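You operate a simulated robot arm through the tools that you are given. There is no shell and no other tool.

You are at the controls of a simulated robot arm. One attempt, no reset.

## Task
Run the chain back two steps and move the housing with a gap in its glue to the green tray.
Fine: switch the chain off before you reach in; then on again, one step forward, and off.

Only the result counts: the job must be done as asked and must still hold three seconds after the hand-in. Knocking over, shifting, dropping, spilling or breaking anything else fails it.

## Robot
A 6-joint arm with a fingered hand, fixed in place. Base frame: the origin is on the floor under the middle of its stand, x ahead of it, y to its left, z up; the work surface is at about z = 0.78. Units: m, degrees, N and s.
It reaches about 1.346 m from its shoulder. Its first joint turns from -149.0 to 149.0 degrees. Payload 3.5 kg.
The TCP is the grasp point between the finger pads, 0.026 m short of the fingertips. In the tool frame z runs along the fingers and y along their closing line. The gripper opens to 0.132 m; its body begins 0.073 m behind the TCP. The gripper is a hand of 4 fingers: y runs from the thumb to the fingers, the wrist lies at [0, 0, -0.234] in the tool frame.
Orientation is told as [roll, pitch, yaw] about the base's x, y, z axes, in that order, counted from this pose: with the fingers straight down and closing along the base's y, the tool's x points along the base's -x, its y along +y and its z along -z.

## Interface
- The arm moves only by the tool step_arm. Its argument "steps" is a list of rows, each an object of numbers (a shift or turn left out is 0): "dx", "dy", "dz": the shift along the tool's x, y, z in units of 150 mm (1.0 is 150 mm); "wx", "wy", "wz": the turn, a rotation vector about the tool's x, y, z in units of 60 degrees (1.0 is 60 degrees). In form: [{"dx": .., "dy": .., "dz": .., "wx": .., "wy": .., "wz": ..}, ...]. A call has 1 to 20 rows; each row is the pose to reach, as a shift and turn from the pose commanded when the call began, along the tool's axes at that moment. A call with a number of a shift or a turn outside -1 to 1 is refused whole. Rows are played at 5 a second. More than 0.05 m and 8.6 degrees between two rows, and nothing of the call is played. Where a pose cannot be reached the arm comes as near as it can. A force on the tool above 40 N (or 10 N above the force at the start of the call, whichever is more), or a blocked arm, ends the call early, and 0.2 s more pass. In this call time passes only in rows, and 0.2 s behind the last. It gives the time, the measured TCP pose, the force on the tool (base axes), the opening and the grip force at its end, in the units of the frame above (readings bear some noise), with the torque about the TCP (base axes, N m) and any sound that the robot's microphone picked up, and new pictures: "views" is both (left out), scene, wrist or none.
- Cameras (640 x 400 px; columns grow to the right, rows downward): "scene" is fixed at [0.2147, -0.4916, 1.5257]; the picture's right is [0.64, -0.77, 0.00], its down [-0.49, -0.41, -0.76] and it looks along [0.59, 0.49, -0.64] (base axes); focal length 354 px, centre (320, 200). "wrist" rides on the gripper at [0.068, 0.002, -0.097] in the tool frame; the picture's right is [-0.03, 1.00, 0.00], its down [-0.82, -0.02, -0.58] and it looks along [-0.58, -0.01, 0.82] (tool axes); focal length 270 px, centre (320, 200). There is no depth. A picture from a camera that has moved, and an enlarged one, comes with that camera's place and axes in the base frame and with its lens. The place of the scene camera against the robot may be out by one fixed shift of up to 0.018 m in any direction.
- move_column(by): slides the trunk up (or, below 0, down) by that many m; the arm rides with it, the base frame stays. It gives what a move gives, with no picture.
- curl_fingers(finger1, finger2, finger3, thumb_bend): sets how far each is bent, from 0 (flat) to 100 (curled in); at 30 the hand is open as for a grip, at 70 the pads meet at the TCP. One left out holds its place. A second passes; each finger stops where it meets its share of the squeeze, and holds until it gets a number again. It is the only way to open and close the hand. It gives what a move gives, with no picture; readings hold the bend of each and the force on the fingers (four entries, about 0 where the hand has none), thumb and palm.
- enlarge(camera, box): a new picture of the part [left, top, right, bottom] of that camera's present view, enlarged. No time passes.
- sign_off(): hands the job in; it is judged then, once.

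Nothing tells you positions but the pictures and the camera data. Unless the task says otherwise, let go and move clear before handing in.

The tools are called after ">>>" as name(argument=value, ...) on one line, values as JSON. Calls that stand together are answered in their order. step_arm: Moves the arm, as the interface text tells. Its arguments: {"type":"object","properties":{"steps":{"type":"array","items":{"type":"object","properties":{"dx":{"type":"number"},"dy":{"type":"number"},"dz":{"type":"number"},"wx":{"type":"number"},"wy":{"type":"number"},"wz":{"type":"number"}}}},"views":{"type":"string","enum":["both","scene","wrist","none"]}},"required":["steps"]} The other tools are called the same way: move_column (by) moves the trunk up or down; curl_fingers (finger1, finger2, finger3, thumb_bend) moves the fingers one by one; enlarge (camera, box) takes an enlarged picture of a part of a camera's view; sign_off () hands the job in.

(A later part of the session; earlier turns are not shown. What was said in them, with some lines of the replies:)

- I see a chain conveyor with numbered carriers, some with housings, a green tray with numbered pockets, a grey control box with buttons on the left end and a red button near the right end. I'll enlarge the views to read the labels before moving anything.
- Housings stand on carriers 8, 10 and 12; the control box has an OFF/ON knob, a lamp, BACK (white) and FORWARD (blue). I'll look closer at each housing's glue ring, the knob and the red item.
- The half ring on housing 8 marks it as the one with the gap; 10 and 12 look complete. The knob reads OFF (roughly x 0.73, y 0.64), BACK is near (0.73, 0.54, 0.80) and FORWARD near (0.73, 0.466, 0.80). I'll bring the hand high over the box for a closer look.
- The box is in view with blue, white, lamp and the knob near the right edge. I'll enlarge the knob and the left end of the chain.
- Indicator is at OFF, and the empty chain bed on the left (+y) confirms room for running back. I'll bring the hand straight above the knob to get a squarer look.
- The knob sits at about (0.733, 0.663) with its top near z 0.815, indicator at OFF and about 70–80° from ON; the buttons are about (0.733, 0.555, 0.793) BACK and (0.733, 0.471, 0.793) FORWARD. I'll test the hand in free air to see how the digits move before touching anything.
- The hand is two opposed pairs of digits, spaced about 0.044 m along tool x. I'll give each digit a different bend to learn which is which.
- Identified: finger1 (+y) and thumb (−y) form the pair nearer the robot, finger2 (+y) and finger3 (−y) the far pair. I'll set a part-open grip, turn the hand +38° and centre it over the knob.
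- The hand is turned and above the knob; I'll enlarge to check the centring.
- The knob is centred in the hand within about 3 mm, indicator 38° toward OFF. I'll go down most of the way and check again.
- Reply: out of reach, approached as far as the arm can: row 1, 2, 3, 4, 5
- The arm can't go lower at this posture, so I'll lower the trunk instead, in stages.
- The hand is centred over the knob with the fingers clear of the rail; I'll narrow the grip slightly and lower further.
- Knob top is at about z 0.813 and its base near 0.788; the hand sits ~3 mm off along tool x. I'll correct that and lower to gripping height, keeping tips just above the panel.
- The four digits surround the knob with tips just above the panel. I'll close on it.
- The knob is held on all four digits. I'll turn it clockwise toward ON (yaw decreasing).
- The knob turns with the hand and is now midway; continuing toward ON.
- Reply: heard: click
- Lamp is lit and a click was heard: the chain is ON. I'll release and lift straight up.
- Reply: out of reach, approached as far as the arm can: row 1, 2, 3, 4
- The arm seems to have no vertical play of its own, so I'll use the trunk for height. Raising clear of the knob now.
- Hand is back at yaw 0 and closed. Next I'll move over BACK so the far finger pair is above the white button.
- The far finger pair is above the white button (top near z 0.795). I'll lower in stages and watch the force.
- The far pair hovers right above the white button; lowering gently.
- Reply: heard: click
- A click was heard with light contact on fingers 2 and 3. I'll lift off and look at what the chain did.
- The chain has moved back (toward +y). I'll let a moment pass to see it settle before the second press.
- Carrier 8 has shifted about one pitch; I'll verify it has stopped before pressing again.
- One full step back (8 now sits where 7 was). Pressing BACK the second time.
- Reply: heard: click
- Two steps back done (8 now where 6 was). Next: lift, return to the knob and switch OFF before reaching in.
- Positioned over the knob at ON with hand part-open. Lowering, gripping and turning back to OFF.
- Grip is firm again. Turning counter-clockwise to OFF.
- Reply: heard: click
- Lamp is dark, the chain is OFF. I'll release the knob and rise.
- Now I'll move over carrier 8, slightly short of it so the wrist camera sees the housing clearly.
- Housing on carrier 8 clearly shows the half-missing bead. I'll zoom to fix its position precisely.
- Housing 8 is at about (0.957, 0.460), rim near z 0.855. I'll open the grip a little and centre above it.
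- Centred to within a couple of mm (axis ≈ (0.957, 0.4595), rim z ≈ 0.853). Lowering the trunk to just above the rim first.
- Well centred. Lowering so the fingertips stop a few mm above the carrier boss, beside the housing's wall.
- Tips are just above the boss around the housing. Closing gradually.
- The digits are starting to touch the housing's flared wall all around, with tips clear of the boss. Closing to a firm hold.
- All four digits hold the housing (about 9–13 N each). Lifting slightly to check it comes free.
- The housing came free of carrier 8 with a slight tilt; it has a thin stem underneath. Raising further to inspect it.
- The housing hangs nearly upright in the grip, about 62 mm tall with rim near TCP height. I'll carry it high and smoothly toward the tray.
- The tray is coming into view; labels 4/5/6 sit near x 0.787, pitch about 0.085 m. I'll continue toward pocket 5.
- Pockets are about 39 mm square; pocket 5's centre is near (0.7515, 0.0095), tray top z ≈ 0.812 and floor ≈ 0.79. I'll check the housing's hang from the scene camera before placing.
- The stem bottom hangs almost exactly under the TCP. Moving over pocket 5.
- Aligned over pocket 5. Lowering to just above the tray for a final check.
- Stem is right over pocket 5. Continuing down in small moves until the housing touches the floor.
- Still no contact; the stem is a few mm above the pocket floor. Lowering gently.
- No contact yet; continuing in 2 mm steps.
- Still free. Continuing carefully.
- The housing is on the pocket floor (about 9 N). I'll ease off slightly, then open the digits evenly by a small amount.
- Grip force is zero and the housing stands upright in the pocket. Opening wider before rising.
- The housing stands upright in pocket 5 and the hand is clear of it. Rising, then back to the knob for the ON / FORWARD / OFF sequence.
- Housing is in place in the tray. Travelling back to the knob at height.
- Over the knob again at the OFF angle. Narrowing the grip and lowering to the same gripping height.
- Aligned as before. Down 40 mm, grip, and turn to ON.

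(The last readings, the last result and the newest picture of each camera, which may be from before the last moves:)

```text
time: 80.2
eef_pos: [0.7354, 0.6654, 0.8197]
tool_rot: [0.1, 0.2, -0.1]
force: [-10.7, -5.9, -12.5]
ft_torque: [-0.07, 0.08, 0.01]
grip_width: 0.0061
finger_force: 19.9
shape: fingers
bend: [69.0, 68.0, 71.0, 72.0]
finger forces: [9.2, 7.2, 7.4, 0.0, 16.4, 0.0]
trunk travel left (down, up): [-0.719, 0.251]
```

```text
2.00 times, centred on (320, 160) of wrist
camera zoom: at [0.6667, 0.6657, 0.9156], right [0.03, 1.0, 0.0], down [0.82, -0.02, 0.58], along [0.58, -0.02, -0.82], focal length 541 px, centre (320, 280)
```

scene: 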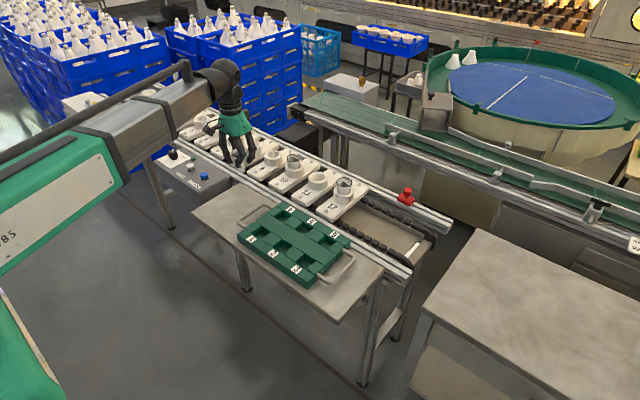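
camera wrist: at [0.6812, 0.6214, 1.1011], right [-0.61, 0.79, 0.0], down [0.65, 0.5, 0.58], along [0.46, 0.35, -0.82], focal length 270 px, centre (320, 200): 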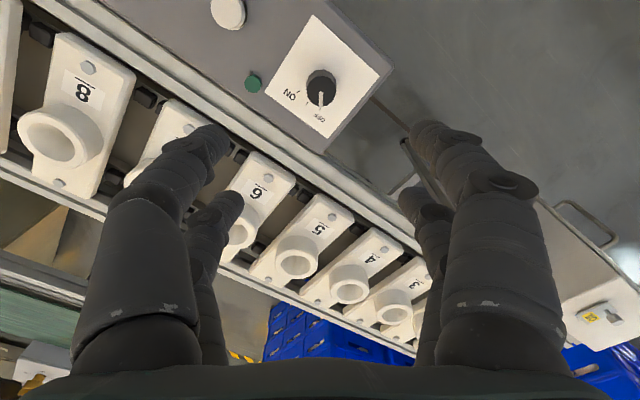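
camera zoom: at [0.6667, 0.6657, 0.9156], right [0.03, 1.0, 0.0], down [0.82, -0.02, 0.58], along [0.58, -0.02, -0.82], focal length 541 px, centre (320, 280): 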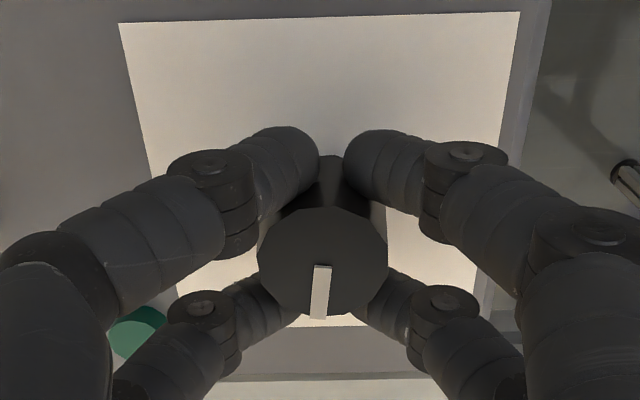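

Halfway and gripping well; completing the turn to ON.

>>> step_arm(steps=[{"wz": 0.1}, {"wz": 0.2}, {"wz": 0.3}, {"wz": 0.4}, {"wz": 0.5}, {"wz": 0.6}, {"wz": 0.65}], views="none")

>>> enlarge(camera="scene", box=[140, 120, 220, 180])

>>> enlarge(camera="wrist", box=[160, 60, 480, 260])

```text
time: 81.8
eef_pos: [0.7358, 0.6638, 0.8189]
tool_rot: [0.0, 0.0, -39.1]
force: [-13.8, 0.7, -10.8]
ft_torque: [0.05, 0.19, 0.61]
grip_width: 0.0062
finger_force: 36.6
shape: fingers
bend: [70.0, 69.0, 71.0, 71.0]
finger forces: [27.3, 7.4, 23.5, 0.1, 15.5, 0.0]
trunk travel left (down, up): [-0.719, 0.251]
heard: click
```

```text
6.67 times, centred on (180, 150) of scene
camera zoom: at [0.2147, -0.4916, 1.5257], right [0.64, -0.77, 0.0], down [-0.49, -0.41, -0.76], along [0.59, 0.49, -0.64], focal length 2362 px, centre (1253, 533)
```

zoom: 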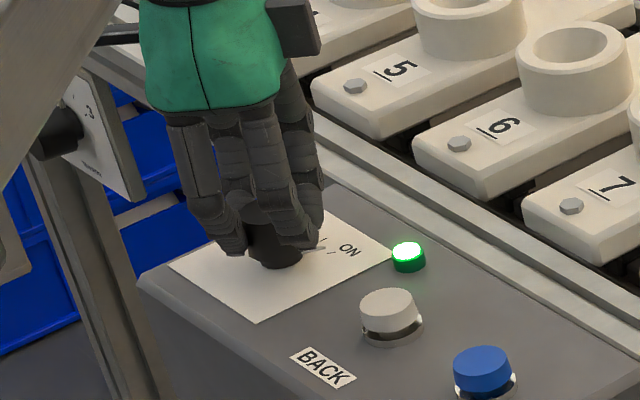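

```text
2.00 times, centred on (320, 160) of wrist
camera zoom: at [0.6829, 0.7085, 0.9156], right [0.65, 0.76, 0.0], down [0.62, -0.53, 0.58], along [0.44, -0.38, -0.82], focal length 541 px, centre (320, 280)
```

zoom: 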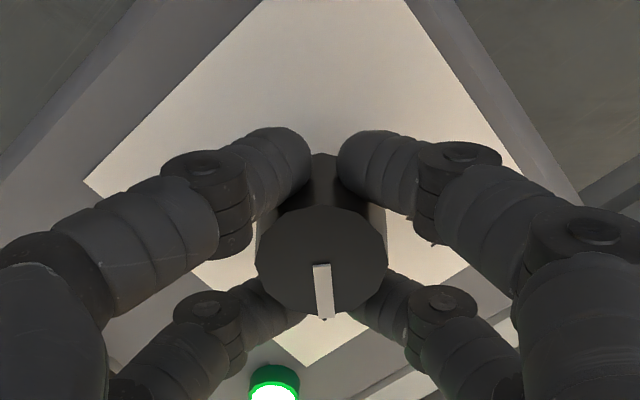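

Lamp lit: ON again. Releasing, rising, and closing the hand for the FORWARD press.

>>> curl_fingers(finger1=54, finger2=54, finger3=54, thumb_bend=54)

>>> move_column(by=0.06)

>>> curl_fingers(finger1=70, finger2=70, finger3=70, thumb_bend=70)

>>> step_arm(steps=[{"wz": -0.11}, {"wz": -0.22}, {"wz": -0.33}, {"wz": -0.44}, {"wz": -0.55}, {"wz": -0.65}], views="none")

>>> step_arm(steps=[{"dx": 0.05, "dy": -0.25}, {"dx": 0.1, "dy": -0.5}, {"dx": 0.15, "dy": -0.75}, {"dx": 0.153, "dy": -0.95}], views="wrist")

```text
time: 82.8
eef_pos: [0.7352, 0.664, 0.8202]
tool_rot: [0.0, 0.0, -39.0]
force: [-0.5, 0.5, -0.3]
ft_torque: [0.02, 0.01, 0.01]
grip_width: 0.0516
finger_force: 0.1
shape: fingers
bend: [54.0, 54.0, 54.0, 54.0]
finger forces: [0.0, 0.0, 0.0, 0.0, 0.0, 0.0]
trunk travel left (down, up): [-0.719, 0.251]
```

```text
time: 83.8
eef_pos: [0.735, 0.6625, 0.8794]
tool_rot: [0.1, -0.1, -39.1]
force: [-0.7, 0.0, -0.5]
ft_torque: [-0.01, 0.01, -0.01]
grip_width: 0.0518
finger_force: 0.2
shape: fingers
bend: [54.0, 54.0, 54.0, 54.0]
finger forces: [0.0, 0.0, 0.0, 0.0, 0.0, 0.1]
trunk travel left (down, up): [-0.779, 0.191]
```

```text
time: 84.8
eef_pos: [0.736, 0.6639, 0.8804]
tool_rot: [0.0, 0.0, -39.0]
force: [-0.7, 0.8, 0.0]
ft_torque: [-0.02, -0.04, 0.0]
grip_width: 0.0016
finger_force: 0.1
shape: fingers
bend: [70.0, 70.0, 70.0, 70.0]
finger forces: [0.0, 0.0, 0.1, 0.0, 0.0, 0.0]
trunk travel left (down, up): [-0.779, 0.191]
```

```text
time: 86.2
eef_pos: [0.734, 0.663, 0.8797]
tool_rot: [0.0, -0.1, 0.1]
force: [-0.5, -0.6, -0.2]
ft_torque: [0.02, 0.0, -0.02]
grip_width: 0.0016
finger_force: 0.1
shape: fingers
bend: [70.0, 70.0, 70.0, 70.0]
finger forces: [0.0, 0.0, 0.1, 0.1, 0.0, 0.0]
trunk travel left (down, up): [-0.779, 0.191]
```

```text
time: 87.2
eef_pos: [0.7132, 0.5205, 0.8792]
tool_rot: [0.1, 0.0, 0.0]
force: [-0.4, -0.3, -0.1]
ft_torque: [0.0, -0.01, 0.03]
grip_width: 0.0014
finger_force: 0.2
shape: fingers
bend: [70.0, 70.0, 70.0, 70.0]
finger forces: [0.1, 0.0, 0.1, 0.0, 0.0, 0.1]
trunk travel left (down, up): [-0.779, 0.191]
camera wrist: at [0.6443, 0.5218, 0.9761], right [0.03, 1.0, 0.0], down [0.82, -0.02, 0.58], along [0.58, -0.01, -0.82], focal length 270 px, centre (320, 200)
```

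wrist: 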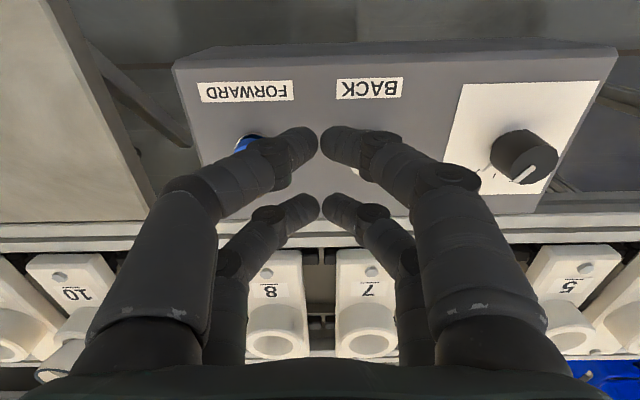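

Now the last bit over to FORWARD (y ≈ 0.4715).

>>> step_arm(steps=[{"dy": -0.16}, {"dy": -0.327}], views="wrist")

>>> enlarge(camera="wrist", box=[220, 80, 420, 205])

>>> enlarge(camera="scene", box=[150, 110, 310, 230])

```text
time: 87.8
eef_pos: [0.7128, 0.4727, 0.8796]
tool_rot: [0.0, 0.0, 0.1]
force: [-0.6, -0.1, -0.2]
ft_torque: [-0.01, 0.0, -0.02]
grip_width: 0.0012
finger_force: 0.0
shape: fingers
bend: [70.0, 70.0, 70.0, 70.0]
finger forces: [0.0, 0.1, 0.1, 0.0, 0.0, 0.0]
trunk travel left (down, up): [-0.779, 0.191]
camera wrist: at [0.6435, 0.4726, 0.976], right [0.02, 1.0, 0.0], down [0.82, -0.02, 0.58], along [0.58, -0.01, -0.82], focal length 270 px, centre (320, 200)
```

wrist: 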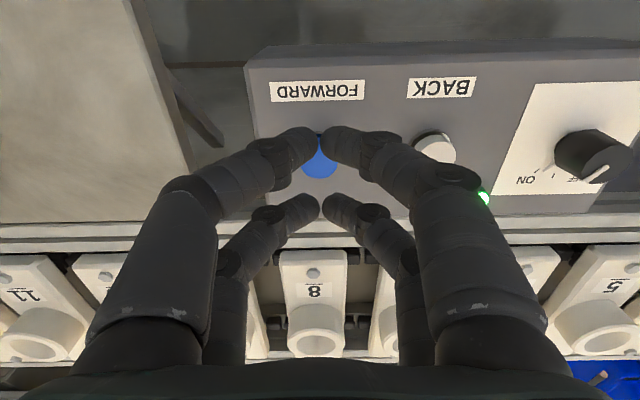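

```text
3.20 times, centred on (320, 142) of wrist
camera zoom: at [0.6435, 0.4726, 0.976], right [0.02, 1.0, 0.0], down [0.82, -0.02, 0.58], along [0.58, -0.01, -0.82], focal length 865 px, centre (320, 384)
```

zoom: 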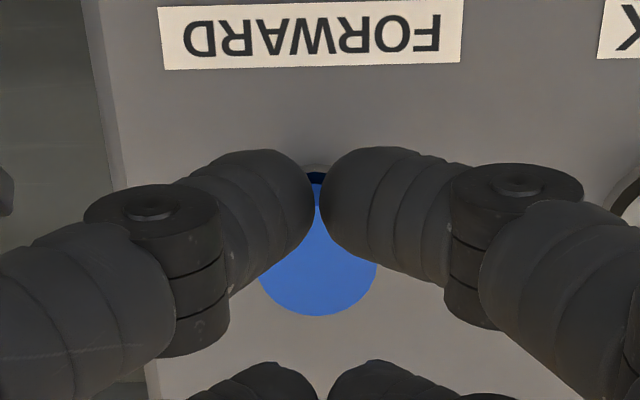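

```text
3.33 times, centred on (230, 170) of scene
camera zoom: at [0.2147, -0.4916, 1.5257], right [0.64, -0.77, 0.0], down [-0.49, -0.41, -0.76], along [0.59, 0.49, -0.64], focal length 1181 px, centre (620, 300)
```

zoom: 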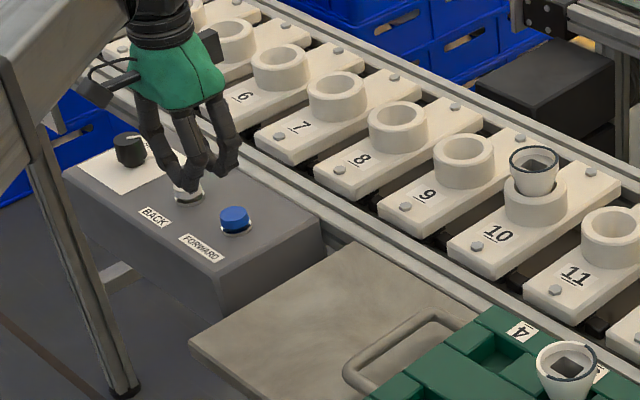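

Same alignment as for BACK. Pressing FORWARD once with the same depth, then releasing.

>>> move_column(by=-0.045)

>>> move_column(by=-0.012)

>>> move_column(by=0.012)

>>> step_arm(steps=[{}, {}, {}, {}, {}, {}, {}, {}], views="none")

>>> enlarge(camera="scene", box=[150, 110, 310, 230])

```text
time: 88.6
eef_pos: [0.7135, 0.4719, 0.8352]
tool_rot: [0.0, 0.0, 0.0]
force: [0.4, -0.4, -0.4]
ft_torque: [-0.02, 0.0, -0.01]
grip_width: 0.0012
finger_force: 0.0
shape: fingers
bend: [70.0, 70.0, 70.0, 70.0]
finger forces: [0.1, 0.1, 0.0, 0.0, 0.0, 0.0]
trunk travel left (down, up): [-0.734, 0.236]
```

```text
time: 89.2
eef_pos: [0.7127, 0.4721, 0.8226]
tool_rot: [0.0, 0.0, 0.0]
force: [0.3, 0.0, 1.3]
ft_torque: [0.01, -0.06, -0.01]
grip_width: 0.0013
finger_force: 1.4
shape: fingers
bend: [70.0, 70.0, 70.0, 70.0]
finger forces: [0.0, 0.8, 0.7, 0.0, 0.0, 0.1]
trunk travel left (down, up): [-0.722, 0.248]
heard: click
```

```text
time: 89.8
eef_pos: [0.7126, 0.4722, 0.834]
tool_rot: [-0.1, 0.0, -0.1]
force: [-0.2, -0.5, -0.6]
ft_torque: [-0.03, -0.02, -0.01]
grip_width: 0.0016
finger_force: 0.1
shape: fingers
bend: [70.0, 70.0, 70.0, 70.0]
finger forces: [0.0, 0.0, 0.0, 0.0, 0.1, 0.0]
trunk travel left (down, up): [-0.734, 0.236]
```

```text
time: 91.6
eef_pos: [0.7119, 0.4727, 0.8355]
tool_rot: [0.0, 0.0, 0.0]
force: [0.4, 0.1, 0.5]
ft_torque: [-0.03, 0.03, 0.02]
grip_width: 0.0014
finger_force: 0.1
shape: fingers
bend: [70.0, 70.0, 70.0, 70.0]
finger forces: [0.0, 0.0, 0.0, 0.1, 0.0, 0.0]
trunk travel left (down, up): [-0.734, 0.236]
```

```text
3.33 times, centred on (230, 170) of scene
camera zoom: at [0.2147, -0.4916, 1.5257], right [0.64, -0.77, 0.0], down [-0.49, -0.41, -0.76], along [0.59, 0.49, -0.64], focal length 1181 px, centre (620, 300)
```

zoom: 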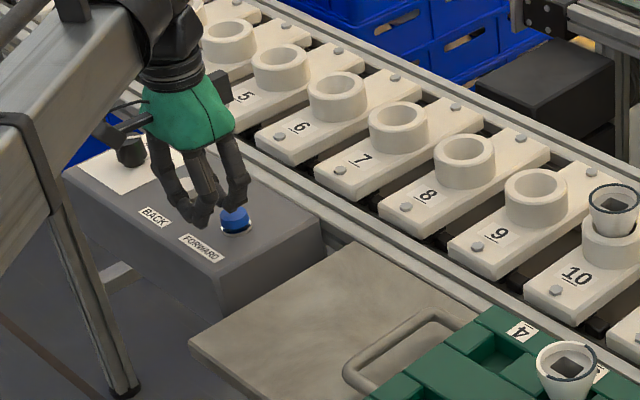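

One step forward done (8 now where 9 was). Lifting and going back to the knob to switch OFF.

>>> move_column(by=0.045)

>>> step_arm(steps=[{"dy": 0.22}, {"dy": 0.44}, {"dy": 0.64}], views="none")

>>> step_arm(steps=[{"dx": -0.05, "dy": 0.2, "wz": 0.11}, {"dx": -0.1, "dy": 0.4, "wz": 0.22}, {"dx": -0.153, "dy": 0.6, "wz": 0.33}, {"dx": -0.153, "dy": 0.637, "wz": 0.44}, {"dx": -0.153, "dy": 0.637, "wz": 0.55}, {"dx": -0.153, "dy": 0.637, "wz": 0.65}], views="none")

>>> curl_fingers(finger1=54, finger2=54, finger3=54, thumb_bend=54)

>>> enlarge(camera="wrist", box=[160, 60, 480, 260])

```text
time: 92.5
eef_pos: [0.7129, 0.4713, 0.8795]
tool_rot: [0.0, 0.0, 0.0]
force: [0.0, -0.6, 0.0]
ft_torque: [0.02, -0.01, 0.01]
grip_width: 0.0014
finger_force: 0.1
shape: fingers
bend: [70.0, 70.0, 70.0, 70.0]
finger forces: [0.1, 0.0, 0.0, 0.1, 0.1, 0.0]
trunk travel left (down, up): [-0.779, 0.191]
```

```text
time: 93.3
eef_pos: [0.7119, 0.5679, 0.8787]
tool_rot: [-0.1, 0.0, 0.0]
force: [-0.5, 1.3, 0.3]
ft_torque: [0.03, 0.01, 0.02]
grip_width: 0.0014
finger_force: 0.0
shape: fingers
bend: [70.0, 70.0, 70.0, 70.0]
finger forces: [0.0, 0.1, 0.1, 0.0, 0.0, 0.0]
trunk travel left (down, up): [-0.779, 0.191]
```

```text
time: 94.7
eef_pos: [0.7348, 0.6629, 0.88]
tool_rot: [0.0, 0.0, -39.1]
force: [-0.4, 0.0, -0.5]
ft_torque: [-0.03, 0.01, 0.01]
grip_width: 0.0014
finger_force: 0.0
shape: fingers
bend: [70.0, 70.0, 70.0, 70.0]
finger forces: [0.0, 0.0, 0.0, 0.0, 0.0, 0.0]
trunk travel left (down, up): [-0.779, 0.191]
```

```text
time: 95.7
eef_pos: [0.7349, 0.6628, 0.8799]
tool_rot: [0.0, 0.0, -39.0]
force: [-0.9, -0.2, 1.1]
ft_torque: [0.01, -0.04, 0.02]
grip_width: 0.0517
finger_force: 0.1
shape: fingers
bend: [54.0, 54.0, 54.0, 54.0]
finger forces: [0.1, 0.0, 0.0, 0.0, 0.0, 0.0]
trunk travel left (down, up): [-0.779, 0.191]
```

```text
2.00 times, centred on (320, 160) of wrist
camera zoom: at [0.6829, 0.7069, 0.976], right [0.65, 0.76, 0.0], down [0.62, -0.53, 0.58], along [0.44, -0.37, -0.82], focal length 541 px, centre (320, 280)
```

zoom: 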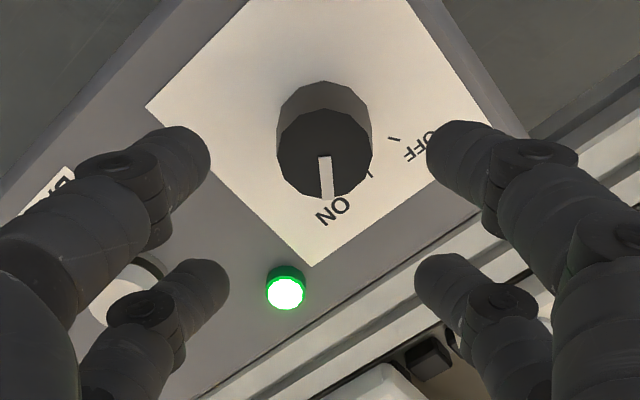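

Aligned over the knob at ON. Lowering, gripping and turning to OFF.

>>> move_column(by=-0.06)

>>> curl_fingers(finger1=80, finger2=80, finger3=80, thumb_bend=80)

>>> step_arm(steps=[{"wz": -0.1}, {"wz": -0.2}, {"wz": -0.3}, {"wz": -0.4}, {"wz": -0.5}, {"wz": -0.6}, {"wz": -0.65}], views="none")

>>> step_arm(steps=[{"wz": -0.1}, {"wz": -0.2}, {"wz": -0.3}, {"wz": -0.4}, {"wz": -0.5}, {"wz": -0.6}, {"wz": -0.65}], views="none")

>>> enlarge(camera="wrist", box=[160, 60, 480, 260])

>>> enlarge(camera="scene", box=[140, 120, 220, 180])

```text
time: 96.7
eef_pos: [0.7352, 0.663, 0.8207]
tool_rot: [0.0, 0.1, -39.0]
force: [-0.8, 0.2, 0.5]
ft_torque: [-0.01, 0.01, -0.01]
grip_width: 0.0516
finger_force: 0.0
shape: fingers
bend: [54.0, 54.0, 54.0, 54.0]
finger forces: [0.0, 0.0, 0.0, 0.1, 0.0, 0.0]
trunk travel left (down, up): [-0.719, 0.251]
```

```text
time: 97.7
eef_pos: [0.7356, 0.6625, 0.8199]
tool_rot: [-0.1, 0.0, -39.0]
force: [-4.3, -3.3, -12.4]
ft_torque: [-0.04, 0.07, 0.08]
grip_width: 0.0115
finger_force: 20.1
shape: fingers
bend: [67.0, 71.0, 72.0, 67.0]
finger forces: [9.3, 8.6, 8.1, 0.0, 14.4, 0.0]
trunk travel left (down, up): [-0.719, 0.251]
```

```text
time: 99.3
eef_pos: [0.7365, 0.664, 0.8187]
tool_rot: [-0.1, 0.0, 0.0]
force: [4.4, -2.4, -9.6]
ft_torque: [0.07, -0.08, -0.04]
grip_width: 0.0112
finger_force: 21.6
shape: fingers
bend: [67.0, 71.0, 72.0, 67.0]
finger forces: [8.5, 12.1, 8.8, 0.0, 13.6, 0.0]
trunk travel left (down, up): [-0.719, 0.251]
heard: click
```

```text
time: 100.9
eef_pos: [0.7368, 0.664, 0.8186]
tool_rot: [0.0, -0.2, 39.0]
force: [16.0, 8.9, -5.3]
ft_torque: [0.21, -0.3, -0.32]
grip_width: 0.0096
finger_force: 31.9
shape: fingers
bend: [67.0, 71.0, 72.0, 71.0]
finger forces: [8.9, 30.4, 7.9, 0.1, 16.7, 0.0]
trunk travel left (down, up): [-0.719, 0.251]
```

```text
2.00 times, centred on (320, 160) of wrist
camera zoom: at [0.6825, 0.6219, 0.9144], right [-0.61, 0.79, 0.0], down [0.65, 0.5, 0.58], along [0.46, 0.35, -0.82], focal length 541 px, centre (320, 280)
```

zoom: 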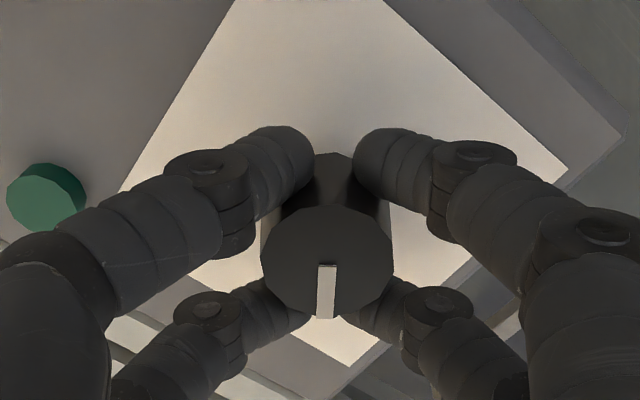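

```text
6.67 times, centred on (180, 150) of scene
camera zoom: at [0.2147, -0.4916, 1.5257], right [0.64, -0.77, 0.0], down [-0.49, -0.41, -0.76], along [0.59, 0.49, -0.64], focal length 2362 px, centre (1253, 533)
```

zoom: 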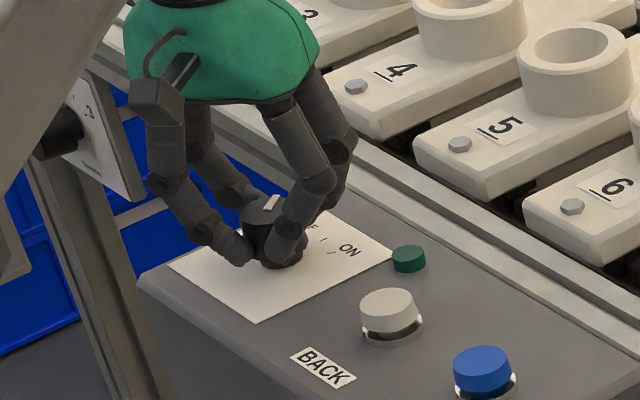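

Lamp dark and the knob back at OFF. I'll open the hand, rise clear, and check everything.

>>> curl_fingers(finger1=52, finger2=52, finger3=52, thumb_bend=52)

>>> move_column(by=0.2)

>>> enlarge(camera="wrist", box=[240, 20, 400, 120])

>>> enlarge(camera="scene", box=[0, 0, 640, 400])

>>> enlarge(camera="scene", box=[230, 130, 430, 290])

```text
time: 101.9
eef_pos: [0.7345, 0.6635, 0.82]
tool_rot: [0.0, 0.1, 39.0]
force: [-0.9, -0.4, 0.3]
ft_torque: [0.05, 0.02, 0.0]
grip_width: 0.0584
finger_force: 0.1
shape: fingers
bend: [52.0, 52.0, 52.0, 52.0]
finger forces: [0.0, 0.1, 0.0, 0.1, 0.0, 0.1]
trunk travel left (down, up): [-0.719, 0.251]
```

```text
time: 104.1
eef_pos: [0.7354, 0.6636, 1.0188]
tool_rot: [0.0, 0.1, 39.0]
force: [-0.2, -0.5, 0.6]
ft_torque: [0.03, -0.01, -0.01]
grip_width: 0.0583
finger_force: 0.1
shape: fingers
bend: [52.0, 52.0, 52.0, 52.0]
finger forces: [0.0, 0.1, 0.0, 0.0, 0.0, 0.0]
trunk travel left (down, up): [-0.919, 0.051]
```

```text
4.00 times, centred on (320, 70) of wrist
camera zoom: at [0.6807, 0.6207, 1.1159], right [-0.61, 0.79, 0.0], down [0.65, 0.5, 0.58], along [0.46, 0.35, -0.82], focal length 1081 px, centre (320, 720)
```

zoom: 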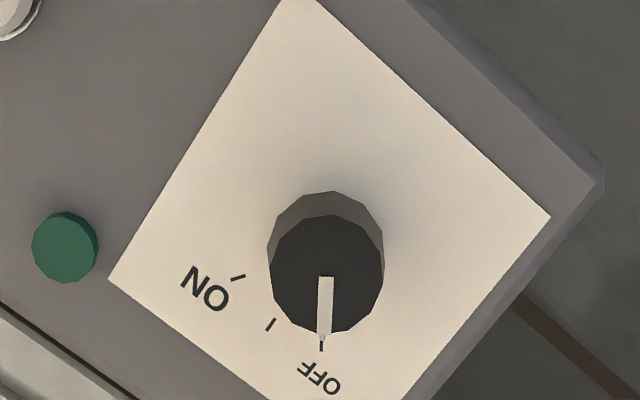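

```text
1.00 times, centred on (320, 200) of scene (not enlarged: the box is as wide or as high as the picture)
camera zoom: at [0.2147, -0.4916, 1.5257], right [0.64, -0.77, 0.0], down [-0.49, -0.41, -0.76], along [0.59, 0.49, -0.64], focal length 354 px, centre (320, 200)
```

zoom: 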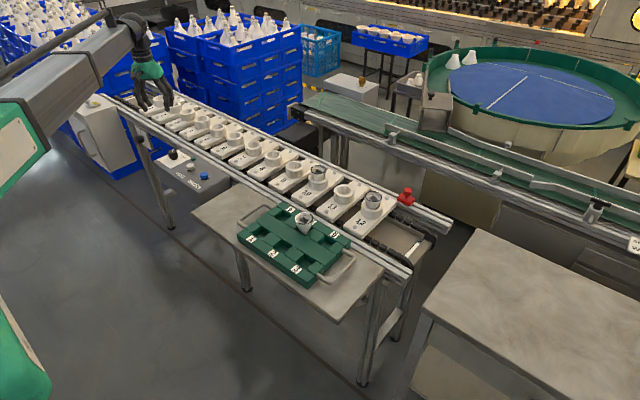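

```text
2.50 times, centred on (330, 210) of scene
camera zoom: at [0.2147, -0.4916, 1.5257], right [0.64, -0.77, 0.0], down [-0.49, -0.41, -0.76], along [0.59, 0.49, -0.64], focal length 886 px, centre (295, 175)
```

zoom: 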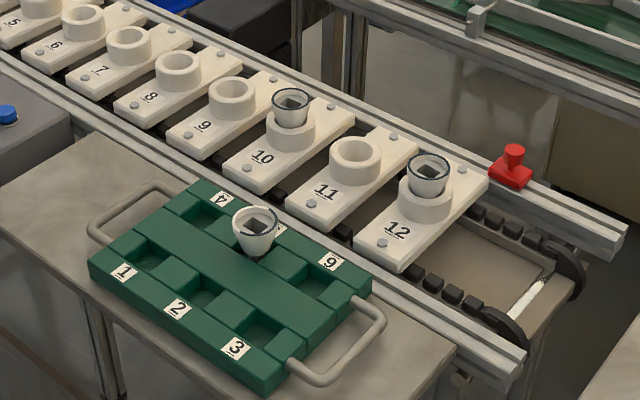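

The housing with the glue gap stands upright in tray pocket 5. The chain went two steps back and, after the pick, one step forward. The knob is at OFF with the lamp dark, and the hand is clear and empty. Handing in.

>>> sign_off()

```text
The job is handed in.
```

The housing with the gap in its glue, from carrier 8, is now standing upright in pocket 5 of the green tray.

- **Run back:** I switched the chain on and ran it back two steps. Then I switched it off before reaching in to pick up the housing.
- **After placing it:** I switched the chain on again, ran it one step forward and switched it off. The knob is at OFF and the lamp is dark.
- **Other housings:** The ones on carriers 10 and 12 showed complete glue rings, so I left them in place.

Nothing else looked knocked or shifted in the last pictures. The hand was empty and clear when I handed the job in. The sign-off only confirmed the hand-in and gave no verdict.
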